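You operate a simulated robot arm through the tools that you are given. There is no shell and no other tool. Be economical: measure what you need, move in short steps, check, and stop when the job is done.

You are at the controls of a simulated robot arm. One attempt, no reset.

TASK
Close the yellow folding plate.

Only the result counts: the job must be done as asked and must still hold three seconds after the hand-in. Knocking over, shifting, dropping, spilling or breaking anything else fails it.

THE ROBOT
A 6-joint arm with a two-finger parallel gripper, fixed in place. Base frame: the origin is at the foot of the arm, x ahead of it, y to its left, z up; the work surface is at about z = 0. Units: mm, rad, N and s.
With the tool pointing down near the work surface it reaches from about 140 to 580 mm from the base axis. Its first joint turns from -1.152 to 1.152 rad. Payload 2.1 kg.
Tool frame: the origin (TCP) lies between the finger pads and is the grasp point; the fingertips stand 30 mm ahead of it; z points along the fingers, y is the line along which they close. The gripper opens to 94 mm. The fingers are 28 mm wide and 10 mm thick; the gripper's body (50 by 96 mm) begins 55 mm behind the TCP.
Orientation is told as [roll, pitch, yaw] about the base's x, y, z axes, in that order, counted from this pose: with the fingers straight down and closing along the base's y, the tool's x points along the base's -x, its y along +y and its z along -z.

THE INTERFACE
- The arm moves only by the tool jog_arm. Its argument "moves" is a list of rows, each an object of numbers (a shift or turn left out is 0, a gripper value left out holds the last): "tx", "ty", "tz": the shift along the tool's x, y, z in m; "rx", "ry", "rz": the turn, a rotation vector about the tool's x, y, z in rad. In form: [{"tx": .., "ty": .., "tz": .., "rx": .., "ry": .., "rz": ..}, ...]. A call has 1 to 20 rows; each row is the pose to reach, as a shift and turn from the pose commanded when the call began, along the tool's axes at that moment. "grip" is the finger opening in m, from 0 to 0.094, set as the call begins (left out, the last holds). Rows are played at 5 a second. More than 50 mm and 0.15 rad between two rows, or a gripper value outside its range, and nothing of the call is played. Where a pose cannot be reached the arm comes as near as it can. A force on the tool above 40 N (or 10 N above the force at the start of the call, whichever is more), or a blocked arm, ends the call early, and 0.2 s more pass. Each finger travels about 72 mm/s and halts on what it meets, pressing with about 27 N; the grip force reading is that of the motor and also rises with nothing between the fingers. The clock runs only during rows and for 0.2 s after the last one: add rows that repeat a pose to give the fingers time. The reply holds the time, the measured pose of the TCP, the force on the tool along the base axes, the opening and the grip force, in the units named above and with some noise.
- Cameras (640 x 400 px; columns grow to the right, rows downward): "scene" is fixed at [49.3, -366.7, 504.1]; the picture's right is [0.75, -0.66, 0.00], its down [-0.25, -0.28, -0.93] and it looks along [0.61, 0.70, -0.37] (base axes); focal length 365 px, centre (320, 200). "wrist" rides on the gripper at [-37, 0, -58] in the tool frame; the picture's right is [0.00, -1.00, 0.00], its down [0.97, 0.00, -0.24] and it looks along [0.24, 0.00, 0.97] (tool axes); focal length 218 px, centre (320, 200). There is no depth. A picture from a camera that has moved, and an enlarged one, comes with that camera's place and axes in the base frame and with its lens. The place of the scene camera against the robot may be out by one fixed shift of up to 18 mm in any direction.
- capture(camera): a new picture of that camera. No time passes.
- enlarge(camera, box): a new picture of the part [left, top, right, bottom] of that camera's present view, enlarged. No time passes.
- sign_off(): hands the job in; it is judged then, once.

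Go step by step. Nothing tells you positions but the pictures and the camera data: compare them with the known pose of the tool, close in by small moves and look again before you grip or let go. The budget is 90 turns and 42 pictures, counting those below and the enlarged ones. Unless the task says otherwise, let go and move clear before handing in, and close with one line.

The tools are called after "Request:" as name(argument=value, ...) on one line, values as JSON. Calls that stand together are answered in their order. jog_arm: Moves the arm, as the interface text tells. Its arguments: {"type":"object","properties":{"moves":{"type":"array","items":{"type":"object","properties":{"tx":{"type":"number"},"ty":{"type":"number"},"tz":{"type":"number"},"rx":{"type":"number"},"ry":{"type":"number"},"rz":{"type":"number"}}}},"grip":{"type":"number"}},"required":["moves"]} The other tools are called the same way: capture (camera) takes a picture; enlarge (camera, box) takes an enlarged picture of a part of a camera's view; sign_off () hands the job in.

At the start:

```text
time: 0.0
eef_pos: [284.9, 102.5, 360.9]
orientation: [-0.001, 0.0, 0.001]
contact_force: [0.0, -0.3, -0.2]
finger_gap: 94.0
grip_force: 0.1
```

scene: 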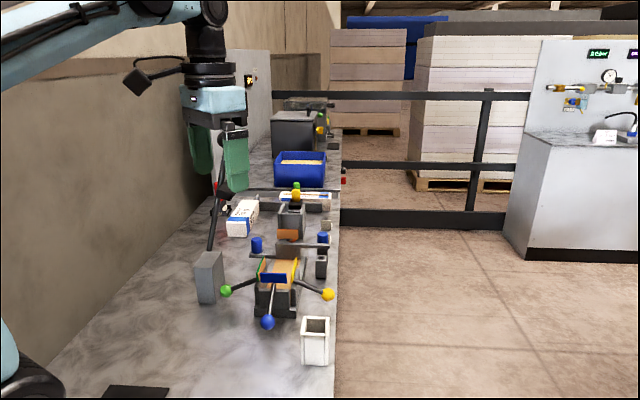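
wrist: 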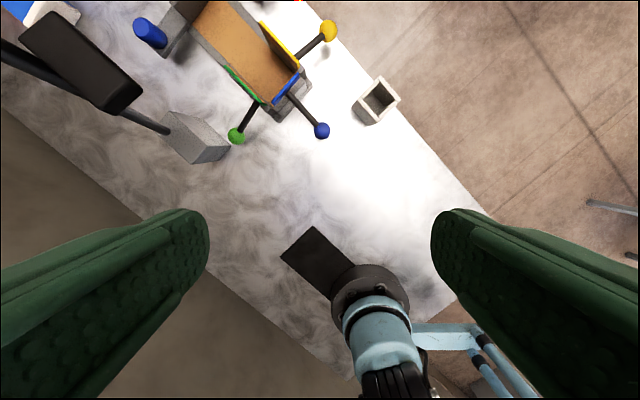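

I see a fixture with coloured lever-like plates (green, blue, yellow) near the front of the table. I'll enlarge both views to understand the yellow one.

Request:
enlarge(camera="scene", box=[200, 170, 360, 370])

Request:
enlarge(camera="wrist", box=[120, 0, 420, 190])

```text
2.00 times, centred on (280, 270) of scene
camera zoom: at [49.3, -366.7, 504.1], right [0.75, -0.66, 0.0], down [-0.25, -0.28, -0.93], along [0.61, 0.7, -0.37], focal length 731 px, centre (400, 60)
```

zoom: 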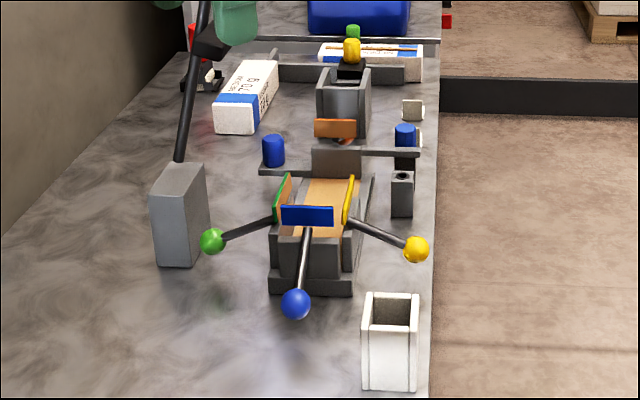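

```text
2.11 times, centred on (270, 95) of wrist
camera zoom: at [322.1, 100.5, 418.5], right [0.0, -1.0, 0.0], down [-0.97, 0.0, 0.24], along [-0.24, 0.0, -0.97], focal length 460 px, centre (425, 421)
```

zoom: 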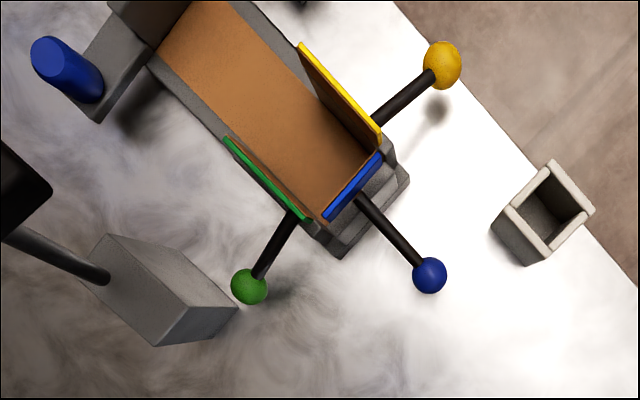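

The yellow plate stands upright on a hinge, and its handle with the yellow ball points outward. I estimate the ball at about [480, 89, 50] and the hinge running along about [0.75, 0.66]. I'll move above the ball and turn the gripper so it closes along the hinge direction.

Request:
jog_arm(moves=[{"tx": -0.024, "ty": -0.0015, "tz": 0.016, "rz": 0.106}, {"tx": -0.048, "ty": -0.003, "tz": 0.032, "rz": 0.212}, {"tx": -0.072, "ty": -0.0045, "tz": 0.048, "rz": 0.318}, {"tx": -0.096, "ty": -0.006, "tz": 0.064, "rz": 0.425}, {"tx": -0.12, "ty": -0.0075, "tz": 0.08, "rz": 0.531}, {"tx": -0.144, "ty": -0.009, "tz": 0.096, "rz": 0.637}, {"tx": -0.168, "ty": -0.0105, "tz": 0.112, "rz": 0.744}, {"tx": -0.19, "ty": -0.0125, "tz": 0.13, "rz": 0.85}, {"tx": -0.19, "ty": -0.0125, "tz": 0.13, "rz": 0.85}], grip=0.06)

Request:
capture(camera="wrist")

Request:
capture(camera="scene")

```text
time: 2.0
eef_pos: [473.5, 90.4, 232.0]
orientation: [0.003, 0.0, -0.851]
contact_force: [-0.2, 0.3, -0.6]
finger_gap: 60.1
grip_force: 0.1
```

```text
37 pictures are left
camera wrist: at [499.0, 61.1, 290.7], right [-0.75, -0.66, 0.0], down [-0.64, 0.73, 0.24], along [-0.16, 0.18, -0.97], focal length 218 px, centre (320, 200)
```

wrist: 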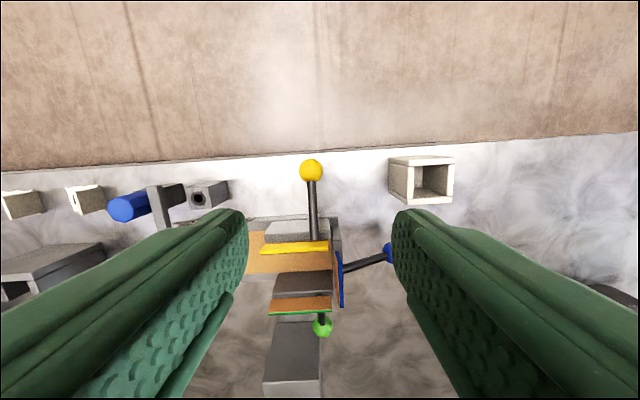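

```text
36 pictures are left
```

scene: 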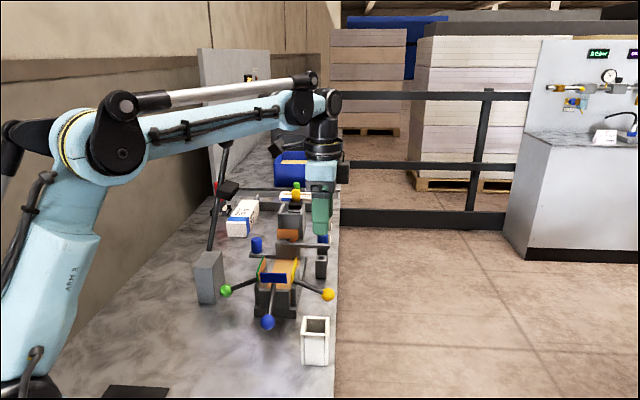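

Combining the two wrist views puts the ball at about [487.5, 88, 44], with the hinge roughly 66 mm inward and 30 mm higher. I'll centre over the ball and come part of the way down, then check.

Request:
jog_arm(moves=[{"tx": -0.01, "ty": 0.0085, "tz": 0.03}, {"tx": -0.01, "ty": 0.0085, "tz": 0.06}, {"tx": -0.01, "ty": 0.0085, "tz": 0.09}, {"tx": -0.01, "ty": 0.0085, "tz": 0.115}, {"tx": -0.01, "ty": 0.0085, "tz": 0.115}])

Request:
capture(camera="wrist")

Request:
enlarge(camera="scene", box=[220, 200, 380, 300])

```text
time: 3.2
eef_pos: [488.7, 86.3, 115.1]
orientation: [0.001, 0.0, -0.848]
contact_force: [0.0, 0.7, 0.4]
finger_gap: 60.1
grip_force: 0.1
```

```text
35 pictures are left
camera wrist: at [513.1, 56.6, 174.8], right [-0.75, -0.66, 0.0], down [-0.64, 0.73, 0.24], along [-0.16, 0.18, -0.97], focal length 218 px, centre (320, 200)
```

wrist: 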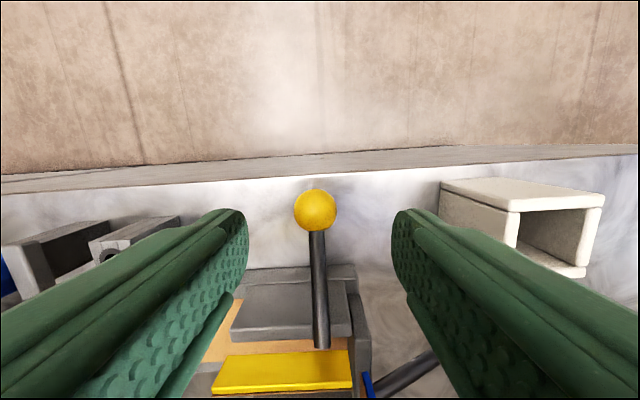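

```text
4.00 times, centred on (300, 250) of scene
camera zoom: at [49.3, -366.7, 504.1], right [0.75, -0.66, 0.0], down [-0.25, -0.28, -0.93], along [0.61, 0.7, -0.37], focal length 1462 px, centre (400, 0)
```

zoom: 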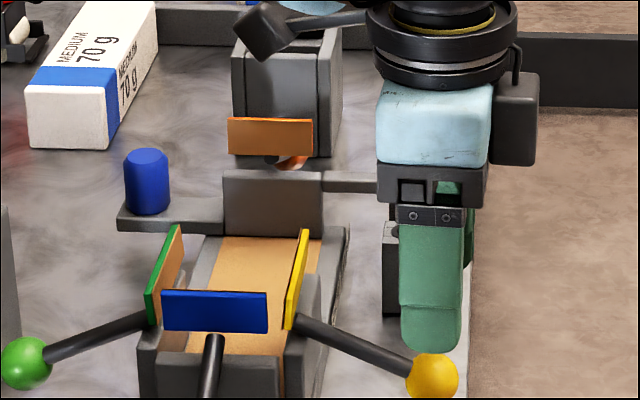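

The ball is centred between the fingers at about [489, 87, 44]. I'll come down to it and then close.

Request:
jog_arm(moves=[{"tz": 0.025}, {"tz": 0.045}, {"tz": 0.065}, {"tz": 0.065}])

Request:
capture(camera="wrist")

```text
time: 4.2
eef_pos: [488.1, 87.4, 50.9]
orientation: [0.002, 0.0, -0.851]
contact_force: [0.5, 0.1, 0.1]
finger_gap: 60.0
grip_force: 0.1
```

```text
33 pictures are left
camera wrist: at [513.4, 59.4, 109.0], right [-0.75, -0.66, 0.0], down [-0.64, 0.73, 0.24], along [-0.16, 0.18, -0.97], focal length 218 px, centre (320, 200)
```

wrist: 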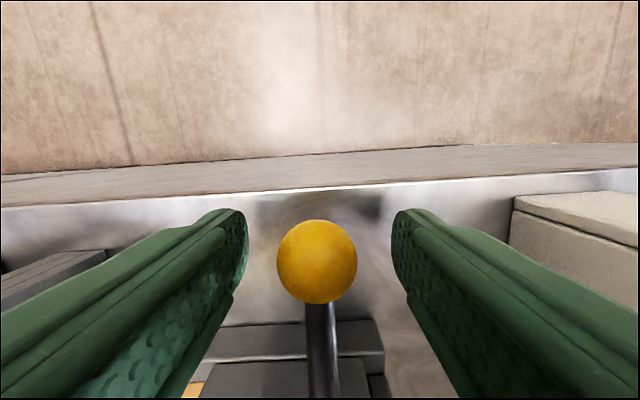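

The ball is centred (about 26 mm across). Now I'll grip it.

Request:
jog_arm(moves=[{"tx": 0}, {"tx": 0}, {"tx": 0}, {"tx": 0}], grip=0.02)

```text
time: 5.2
eef_pos: [489.7, 89.4, 50.8]
orientation: [0.002, -0.001, -0.852]
contact_force: [14.6, 8.5, -4.6]
finger_gap: 27.0
grip_force: 44.9
```

The ball is gripped at 27 mm, with a small sideways preload. I'll relieve that and start the arc about the hinge in small steps, watching the force.

Request:
jog_arm(moves=[{"ty": 0.002}, {"ty": 0.002, "tx": -0.0024, "tz": -0.006}, {"ty": 0.002, "tx": -0.0046, "tz": -0.0119}, {"ty": 0.002, "tx": -0.0046, "tz": -0.0119}])

```text
time: 6.2
eef_pos: [492.8, 86.2, 61.7]
orientation: [-0.001, -0.001, -0.85]
contact_force: [-10.3, -1.2, -14.2]
finger_gap: 26.9
grip_force: 45.1
```

The resistance is mostly tangential, as expected for the hinge. I'll continue the arc.

Request:
jog_arm(moves=[{"ty": -0.001, "tx": -0.0014, "tz": -0.0062}, {"ty": -0.001, "tx": -0.0024, "tz": -0.0125}, {"ty": -0.001, "tx": -0.0027, "tz": -0.0188}, {"ty": -0.001, "tx": -0.0026, "tz": -0.0252}, {"ty": -0.001, "tx": -0.0026, "tz": -0.0252}])

Request:
enlarge(camera="scene", box=[220, 200, 380, 300])

```text
time: 7.4
eef_pos: [493.8, 83.0, 87.5]
orientation: [0.008, -0.004, -0.848]
contact_force: [23.9, 13.0, -12.6]
finger_gap: 27.0
grip_force: 45.3
```

```text
4.00 times, centred on (300, 250) of scene
camera zoom: at [49.4, -366.7, 504.1], right [0.75, -0.66, 0.0], down [-0.25, -0.28, -0.93], along [0.61, 0.7, -0.37], focal length 1462 px, centre (400, 0)
```

zoom: 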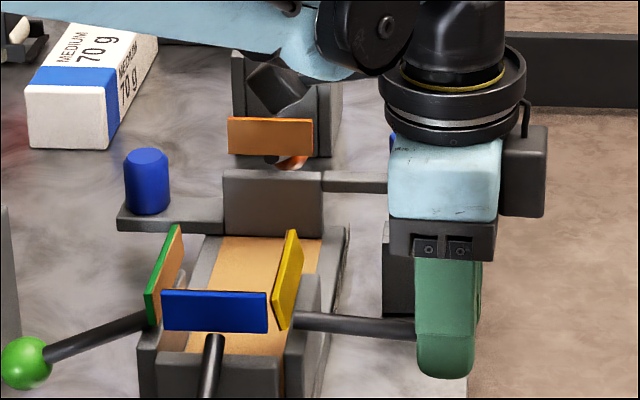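

The plate is turning inward. There is some side load along the hinge, so I'll check the grip with the wrist camera.

Request:
capture(camera="wrist")

```text
31 pictures are left
camera wrist: at [518.6, 54.6, 146.0], right [-0.75, -0.66, -0.01], down [-0.64, 0.73, 0.24], along [-0.15, 0.18, -0.97], focal length 218 px, centre (320, 200)
```

wrist: 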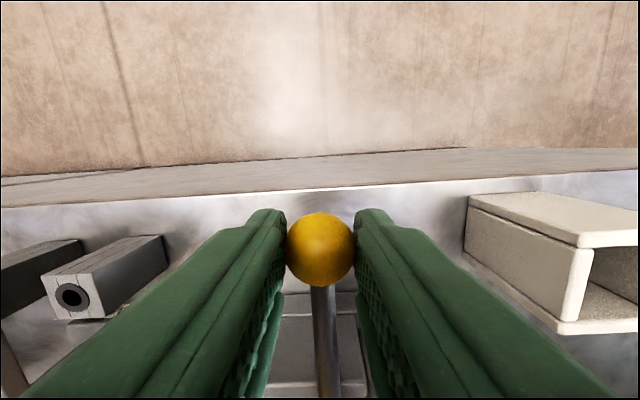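

The ball slipped about 13 mm toward the fingertips. I'll open, go lower to seat it deeper between the pads, and check whether the plate stays put.

Request:
jog_arm(moves=[{"tx": 0}, {"tx": 0}, {"ty": 0.002, "tz": 0.01}, {"ty": 0.002, "tz": 0.022}, {"ty": 0.002, "tz": 0.022}], grip=0.045)

Request:
capture(camera="wrist")

```text
time: 8.6
eef_pos: [492.8, 85.0, 65.7]
orientation: [0.002, -0.001, -0.85]
contact_force: [0.3, 0.9, 0.3]
finger_gap: 45.0
grip_force: 0.1
```

```text
30 pictures are left
camera wrist: at [518.1, 56.5, 123.1], right [-0.75, -0.66, 0.0], down [-0.64, 0.73, 0.24], along [-0.16, 0.18, -0.97], focal length 218 px, centre (320, 200)
```

wrist: 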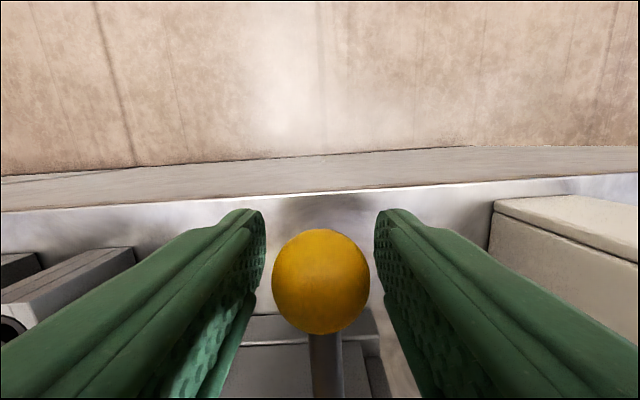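

The plate holds its position by friction, and the ball now sits about 7 mm above the TCP. The refined radius is about 77 mm at an angle of about -5°. I'll grip again.

Request:
jog_arm(moves=[{"ty": -0.0005}, {"ty": -0.0005}, {"ty": -0.0005}, {"ty": -0.0005}], grip=0.015)

Request:
jog_arm(moves=[{"tz": -0.0067}, {"tz": -0.0134}, {"tz": -0.0134}])

```text
time: 9.6
eef_pos: [493.8, 85.2, 64.8]
orientation: [0.003, 0.0, -0.85]
contact_force: [-5.1, 5.1, -5.8]
finger_gap: 26.9
grip_force: 45.5
```

```text
time: 10.4
eef_pos: [494.6, 84.9, 78.4]
orientation: [0.005, -0.002, -0.852]
contact_force: [9.5, 3.4, -14.3]
finger_gap: 26.8
grip_force: 45.3
```

The side load is small and the pull is tangential. Next is the following stretch of the arc, with a slight sideways correction.

Request:
jog_arm(moves=[{"ty": 0.001, "tx": 0.001, "tz": -0.0066}, {"ty": 0.0015, "tx": 0.0023, "tz": -0.0132}, {"ty": 0.0015, "tx": 0.0023, "tz": -0.0132}])

Request:
capture(camera="wrist")

```text
time: 11.2
eef_pos: [492.4, 86.2, 90.7]
orientation: [-0.001, -0.002, -0.852]
contact_force: [-2.0, -10.9, -14.9]
finger_gap: 27.3
grip_force: 45.2
```

```text
29 pictures are left
camera wrist: at [517.4, 57.3, 149.2], right [-0.75, -0.66, 0.0], down [-0.64, 0.73, 0.24], along [-0.16, 0.18, -0.97], focal length 218 px, centre (320, 200)
```

wrist: 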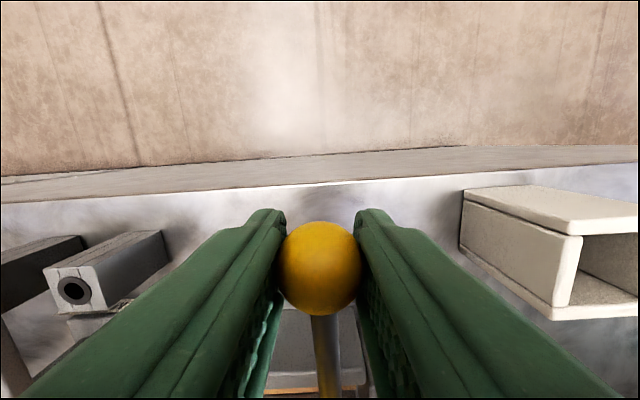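

The ball slips at around 14 N, but each stroke gains about 10° and the plate holds. I'll ratchet: reseat the ball deeper, regrip and lift again.

Request:
jog_arm(moves=[{"tx": 0}, {"ty": -0.0005}, {"ty": -0.0005, "tz": 0.011}, {"ty": -0.0005, "tz": 0.021}, {"ty": -0.0005, "tz": 0.021}], grip=0.045)

Request:
jog_arm(moves=[{"tx": 0}, {"tx": 0}, {"tx": 0}, {"tx": 0}], grip=0.0)

Request:
jog_arm(moves=[{"tx": 0.0002, "tz": -0.005}, {"tx": 0.001, "tz": -0.01}, {"tx": 0.002, "tz": -0.015}, {"tx": 0.003, "tz": -0.02}, {"tx": 0.0045, "tz": -0.025}, {"tx": 0.006, "tz": -0.03}, {"tx": 0.006, "tz": -0.03}])

Request:
capture(camera="wrist")

```text
time: 12.4
eef_pos: [492.3, 84.3, 70.1]
orientation: [0.001, 0.001, -0.851]
contact_force: [-0.9, -0.6, 0.2]
finger_gap: 44.9
grip_force: 0.0
```

```text
time: 13.4
eef_pos: [491.2, 85.1, 70.9]
orientation: [0.0, 0.0, -0.851]
contact_force: [-10.3, -4.5, -4.3]
finger_gap: 27.3
grip_force: 45.3
```

```text
time: 15.0
eef_pos: [487.8, 89.3, 101.5]
orientation: [-0.003, -0.003, -0.851]
contact_force: [-19.6, -19.8, -16.2]
finger_gap: 27.0
grip_force: 44.7
```

```text
28 pictures are left
camera wrist: at [513.5, 61.2, 159.4], right [-0.75, -0.66, 0.0], down [-0.64, 0.73, 0.24], along [-0.16, 0.18, -0.97], focal length 218 px, centre (320, 200)
```

wrist: 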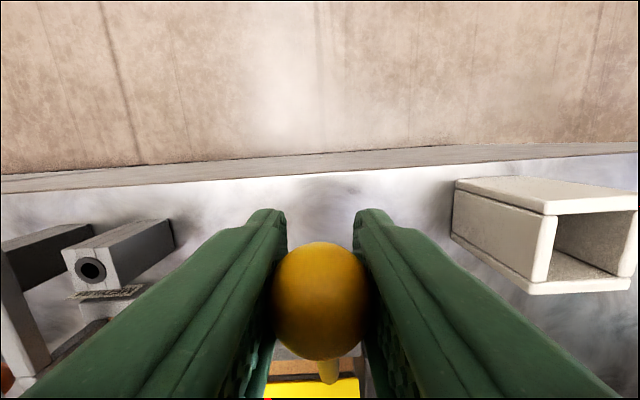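

A good stroke: the ball is now at about z = 110 (angle around 24°) and still well gripped. I'll check with the scene camera.

Request:
enlarge(camera="scene", box=[220, 200, 380, 300])

```text
4.00 times, centred on (300, 250) of scene
camera zoom: at [49.4, -366.7, 504.1], right [0.75, -0.66, 0.0], down [-0.25, -0.28, -0.93], along [0.61, 0.7, -0.37], focal length 1462 px, centre (400, 0)
```

zoom: 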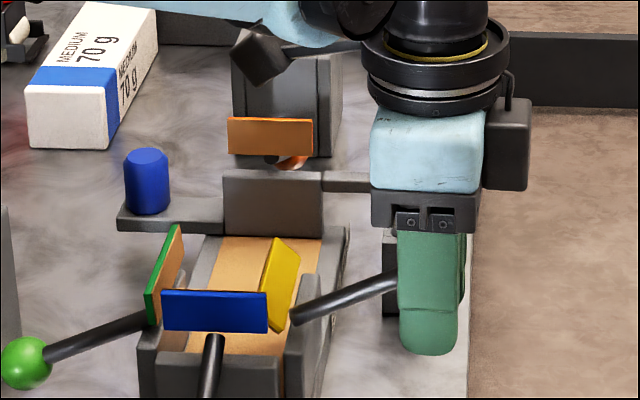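

The handle is at about +23° and the plate is leaning well inward. I'll relieve the side load and continue the arc in the same grip.

Request:
jog_arm(moves=[{"ty": -0.002}, {"ty": -0.002, "tx": 0.003, "tz": -0.006}, {"ty": -0.002, "tx": 0.0065, "tz": -0.0118}, {"ty": -0.002, "tx": 0.0105, "tz": -0.0172}, {"ty": -0.002, "tx": 0.0149, "tz": -0.0222}, {"ty": -0.002, "tx": 0.0149, "tz": -0.0222}])

Request:
capture(camera="wrist")

```text
time: 16.4
eef_pos: [479.7, 99.4, 124.3]
orientation: [0.0, -0.003, -0.85]
contact_force: [-5.1, -17.6, -11.3]
finger_gap: 27.0
grip_force: 45.3
```

```text
26 pictures are left
camera wrist: at [503.8, 70.9, 182.2], right [-0.75, -0.66, 0.0], down [-0.64, 0.73, 0.24], along [-0.16, 0.18, -0.97], focal length 218 px, centre (320, 200)
```

wrist: 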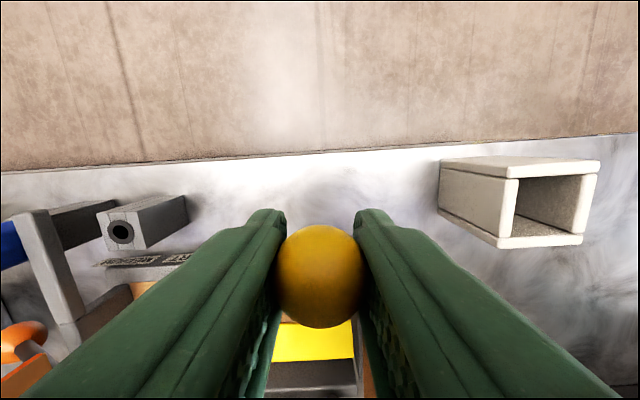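

The ball is at about z = 125 (angle around 37°), centred on the pads. I'll carry on.

Request:
jog_arm(moves=[{"ty": -0.001, "tx": 0.004, "tz": -0.005}, {"ty": -0.001, "tx": 0.009, "tz": -0.01}, {"ty": -0.001, "tx": 0.014, "tz": -0.0145}, {"ty": -0.001, "tx": 0.0196, "tz": -0.0183}, {"ty": -0.001, "tx": 0.0196, "tz": -0.0183}])

Request:
capture(camera="wrist")

Request:
enlarge(camera="scene", box=[220, 200, 380, 300])

```text
time: 17.6
eef_pos: [466.0, 111.5, 141.7]
orientation: [-0.001, -0.007, -0.851]
contact_force: [18.3, -16.8, 9.3]
finger_gap: 27.3
grip_force: 44.6
```

```text
25 pictures are left
camera wrist: at [490.6, 84.1, 200.6], right [-0.75, -0.66, 0.0], down [-0.64, 0.73, 0.23], along [-0.15, 0.18, -0.97], focal length 218 px, centre (320, 200)
```

wrist: 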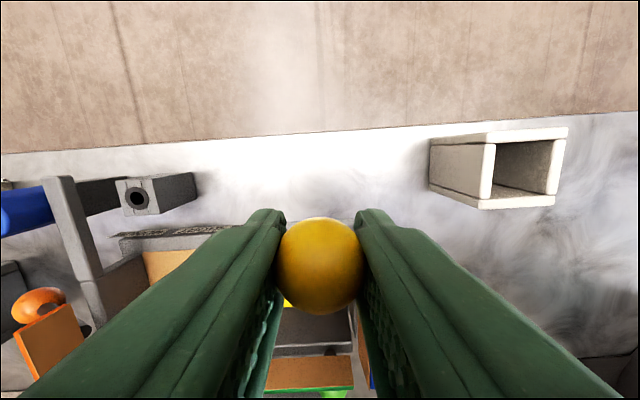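

```text
4.00 times, centred on (300, 250) of scene
camera zoom: at [49.3, -366.7, 504.1], right [0.75, -0.66, 0.0], down [-0.25, -0.28, -0.93], along [0.61, 0.7, -0.37], focal length 1462 px, centre (400, 0)
```

zoom: 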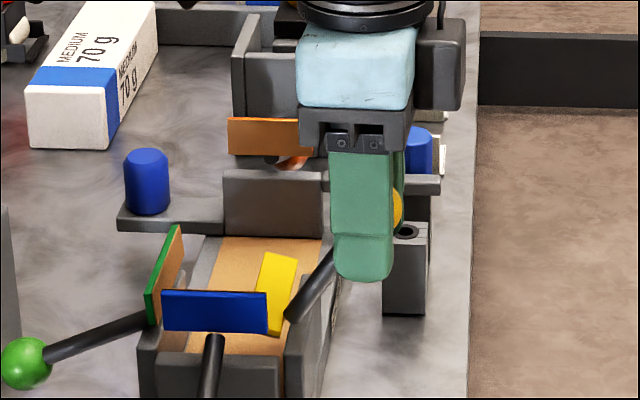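

A circle fitted to the ball's positions gives a radius of about 73 mm and a present angle near 60°, so the plate looks almost closed. I'll push on a bit further in small steps.

Request:
jog_arm(moves=[{"tz": -0.002}, {"tx": 0.004, "tz": -0.004}, {"tx": 0.008, "tz": -0.006}, {"tx": 0.0117, "tz": -0.007}, {"tx": 0.0117, "tz": -0.007}])

Request:
capture(camera="wrist")

Request:
enlarge(camera="scene", box=[240, 230, 340, 300])

```text
time: 18.8
eef_pos: [457.6, 121.7, 148.8]
orientation: [-0.003, -0.006, -0.851]
contact_force: [4.3, -22.3, 4.6]
finger_gap: 27.4
grip_force: 44.9
```

```text
23 pictures are left
camera wrist: at [482.2, 92.8, 207.6], right [-0.75, -0.66, 0.0], down [-0.64, 0.73, 0.23], along [-0.16, 0.17, -0.97], focal length 218 px, centre (320, 200)
```

wrist: 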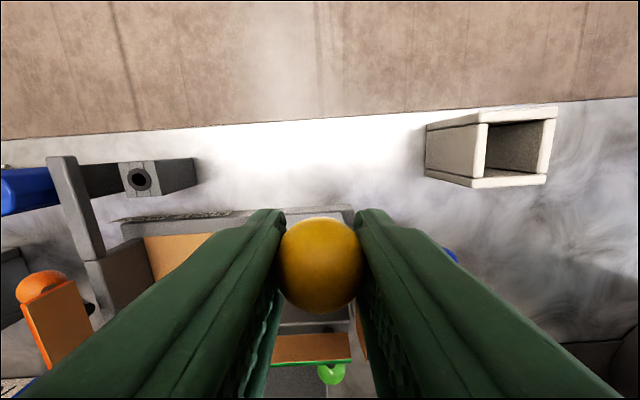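

```text
5.71 times, centred on (290, 265) of scene
camera zoom: at [49.3, -366.7, 504.1], right [0.75, -0.66, 0.0], down [-0.25, -0.28, -0.93], along [0.61, 0.7, -0.37], focal length 2088 px, centre (491, -171)
```

zoom: 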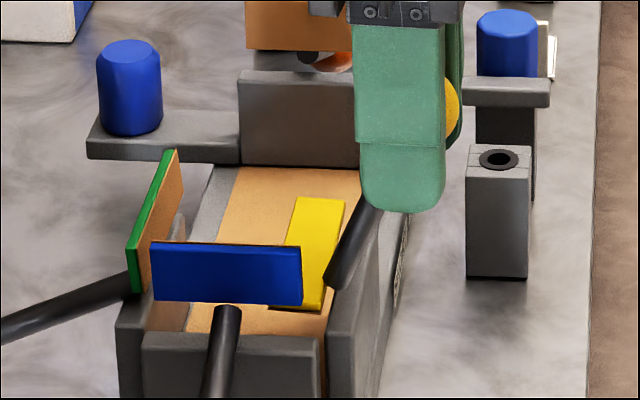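

The plate looks nearly flat (handle around 73°) and the resistance is unchanged so far. I'll push further to find the end stop.

Request:
jog_arm(moves=[{"ty": -0.001, "tx": 0.003, "tz": -0.001}, {"ty": -0.001, "tx": 0.006, "tz": -0.0018}, {"ty": -0.001, "tx": 0.009, "tz": -0.0023}, {"ty": -0.001, "tx": 0.009, "tz": -0.0023}])

Request:
capture(camera="wrist")

Request:
enlarge(camera="scene", box=[240, 230, 340, 300])

```text
time: 19.6
eef_pos: [453.9, 125.0, 152.0]
orientation: [0.004, -0.014, -0.857]
contact_force: [4.2, -3.6, -3.3]
finger_gap: 27.2
grip_force: 44.6
stopped in row 4: the force on the tool passed its limit (the readings are from after the stop); the commanded pose is now the measured one
```

```text
21 pictures are left
camera wrist: at [477.9, 96.3, 209.7], right [-0.76, -0.66, 0.0], down [-0.64, 0.74, 0.23], along [-0.15, 0.17, -0.97], focal length 218 px, centre (320, 200)
```

wrist: 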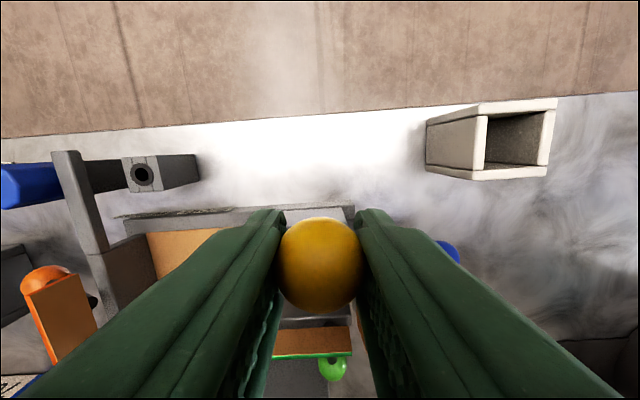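

```text
5.71 times, centred on (290, 265) of scene
camera zoom: at [49.4, -366.7, 504.1], right [0.75, -0.66, 0.0], down [-0.25, -0.28, -0.93], along [0.61, 0.7, -0.37], focal length 2088 px, centre (491, -171)
```

zoom: 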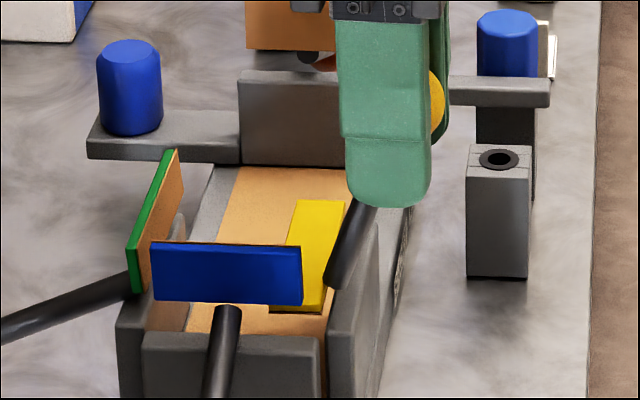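

The force limit tripped and the plate lies flat, so the end stop is reached. I'll open the fingers, rise straight up and check that the plate stays.

Request:
jog_arm(moves=[{"tx": 0}, {"tx": 0}, {"tx": 0}, {"tz": -0.03}, {"tz": -0.07}, {"tz": -0.11}, {"tz": -0.11}], grip=0.055)

Request:
capture(camera="wrist")

Request:
enlarge(camera="scene", box=[220, 200, 380, 300])

```text
time: 21.2
eef_pos: [451.8, 127.4, 259.6]
orientation: [0.002, -0.014, -0.856]
contact_force: [0.0, 0.5, -0.1]
finger_gap: 54.9
grip_force: 0.0
```

```text
19 pictures are left
camera wrist: at [475.1, 97.9, 319.0], right [-0.75, -0.66, 0.0], down [-0.64, 0.73, 0.23], along [-0.15, 0.17, -0.97], focal length 218 px, centre (320, 200)
```

wrist: 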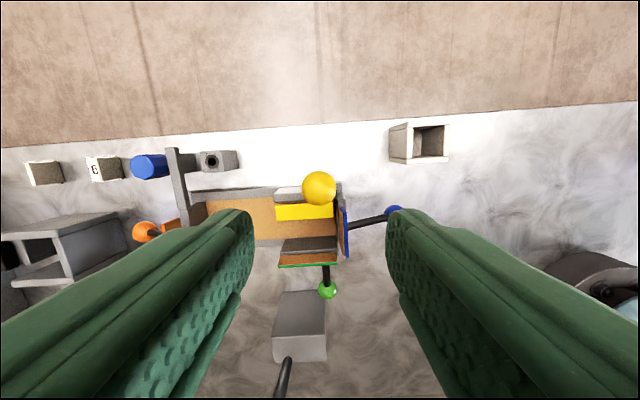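

```text
4.00 times, centred on (300, 250) of scene
camera zoom: at [49.3, -366.7, 504.1], right [0.75, -0.66, 0.0], down [-0.25, -0.28, -0.93], along [0.61, 0.7, -0.37], focal length 1462 px, centre (400, 0)
```

zoom: 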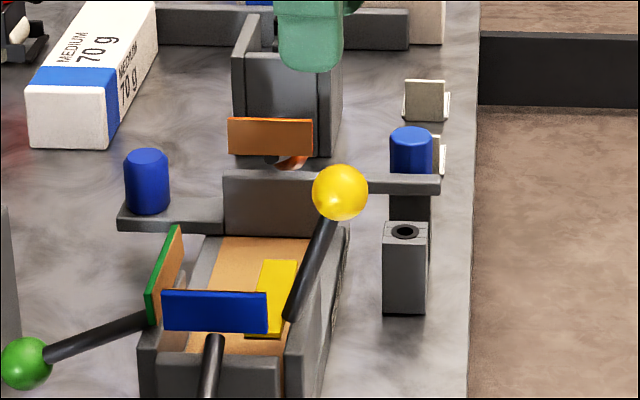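

The plate stays put and looks flat. To be sure it's fully at its stop, I'll nudge the ball inward from outside with closed fingers. First I'll position them outside the ball.

Request:
jog_arm(moves=[{"tx": -0.025, "ty": -0.001}, {"tx": -0.046, "ty": -0.002}, {"tx": -0.046, "ty": -0.002, "tz": 0.04}, {"tx": -0.046, "ty": -0.002, "tz": 0.08}, {"tx": -0.046, "ty": -0.002, "tz": 0.108}, {"tx": -0.046, "ty": -0.002, "tz": 0.108}], grip=0.0)

Request:
enlarge(camera="scene", box=[220, 200, 380, 300])

Request:
capture(camera="wrist")

```text
time: 22.6
eef_pos: [482.2, 87.6, 153.1]
orientation: [0.002, -0.012, -0.855]
contact_force: [0.3, 0.6, 0.1]
finger_gap: 0.0
grip_force: 26.8
```

```text
4.00 times, centred on (300, 250) of scene
camera zoom: at [49.3, -366.7, 504.1], right [0.75, -0.66, 0.0], down [-0.25, -0.28, -0.93], along [0.61, 0.7, -0.37], focal length 1462 px, centre (400, 0)
```

zoom: 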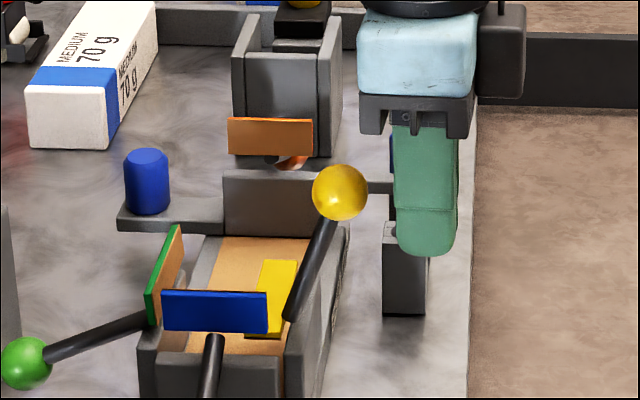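

```text
16 pictures are left
camera wrist: at [505.9, 59.2, 211.4], right [-0.75, -0.66, 0.0], down [-0.64, 0.73, 0.23], along [-0.15, 0.17, -0.97], focal length 218 px, centre (320, 200)
```

wrist: 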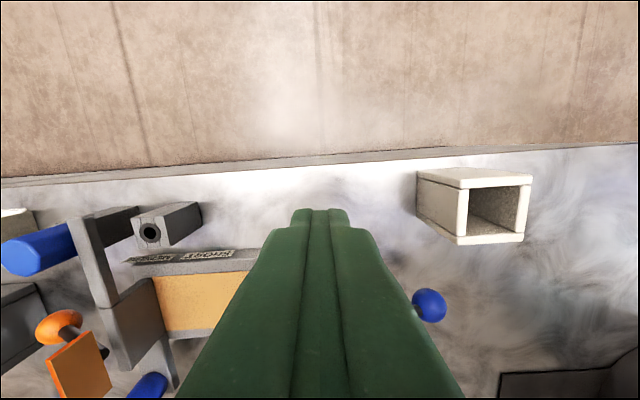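

The fingers are about 15 mm outside the ball. I'll push inward gently and let the force limit stop it.

Request:
jog_arm(moves=[{"tx": 0.008}, {"tx": 0.013}, {"tx": 0.015}, {"tx": 0.017}, {"tx": 0.019}, {"tx": 0.021}, {"tx": 0.023}, {"tx": 0.025}, {"tx": 0.027}])

Request:
enlarge(camera="scene", box=[220, 200, 380, 300])

```text
time: 24.0
eef_pos: [471.2, 99.0, 153.3]
orientation: [0.007, -0.027, -0.864]
contact_force: [7.7, -4.1, 0.4]
finger_gap: 0.0
grip_force: 27.4
stopped in row 6: the force on the tool passed its limit (the readings are from after the stop); the commanded pose is now the measured one
```

```text
4.00 times, centred on (300, 250) of scene
camera zoom: at [49.3, -366.7, 504.1], right [0.75, -0.66, 0.0], down [-0.25, -0.28, -0.93], along [0.61, 0.7, -0.37], focal length 1462 px, centre (400, 0)
```

zoom: 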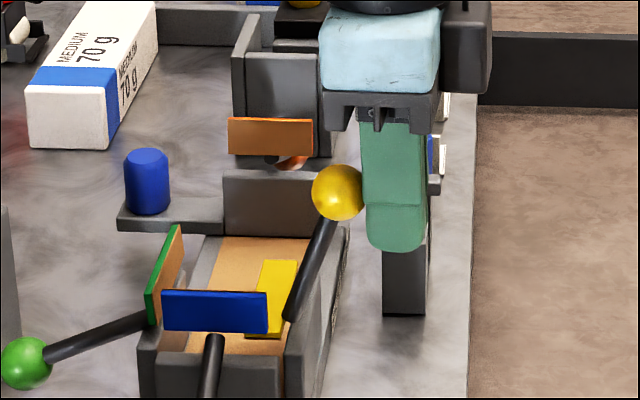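

The ball didn't move under more than 40 N, so the plate is hard against its stop and fully closed. I'll back off outward and rise clear.

Request:
jog_arm(moves=[{"tx": -0.01}, {"tx": -0.025}, {"tx": -0.025, "tz": -0.04}, {"tx": -0.025, "tz": -0.08}, {"tx": -0.025, "tz": -0.12}, {"tx": -0.025, "tz": -0.12}])

Request:
capture(camera="scene")

```text
time: 25.4
eef_pos: [487.2, 81.1, 276.2]
orientation: [0.006, -0.024, -0.861]
contact_force: [0.0, 0.4, 0.6]
finger_gap: 0.3
grip_force: 27.2
```

```text
14 pictures are left
```

scene: 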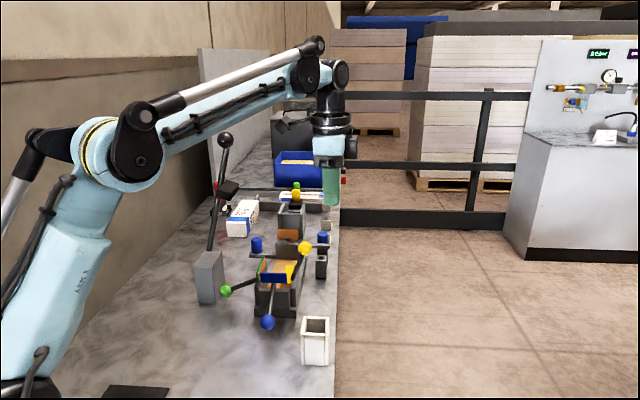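

The plate is closed and holding, nothing else looks moved, and the arm is clear, so I'm handing in.

Request:
sign_off()

```text
The job is handed in.
```

The yellow folding plate is closed: it is against its stop and held there after I let go, with the arm clear and nothing else visibly moved.
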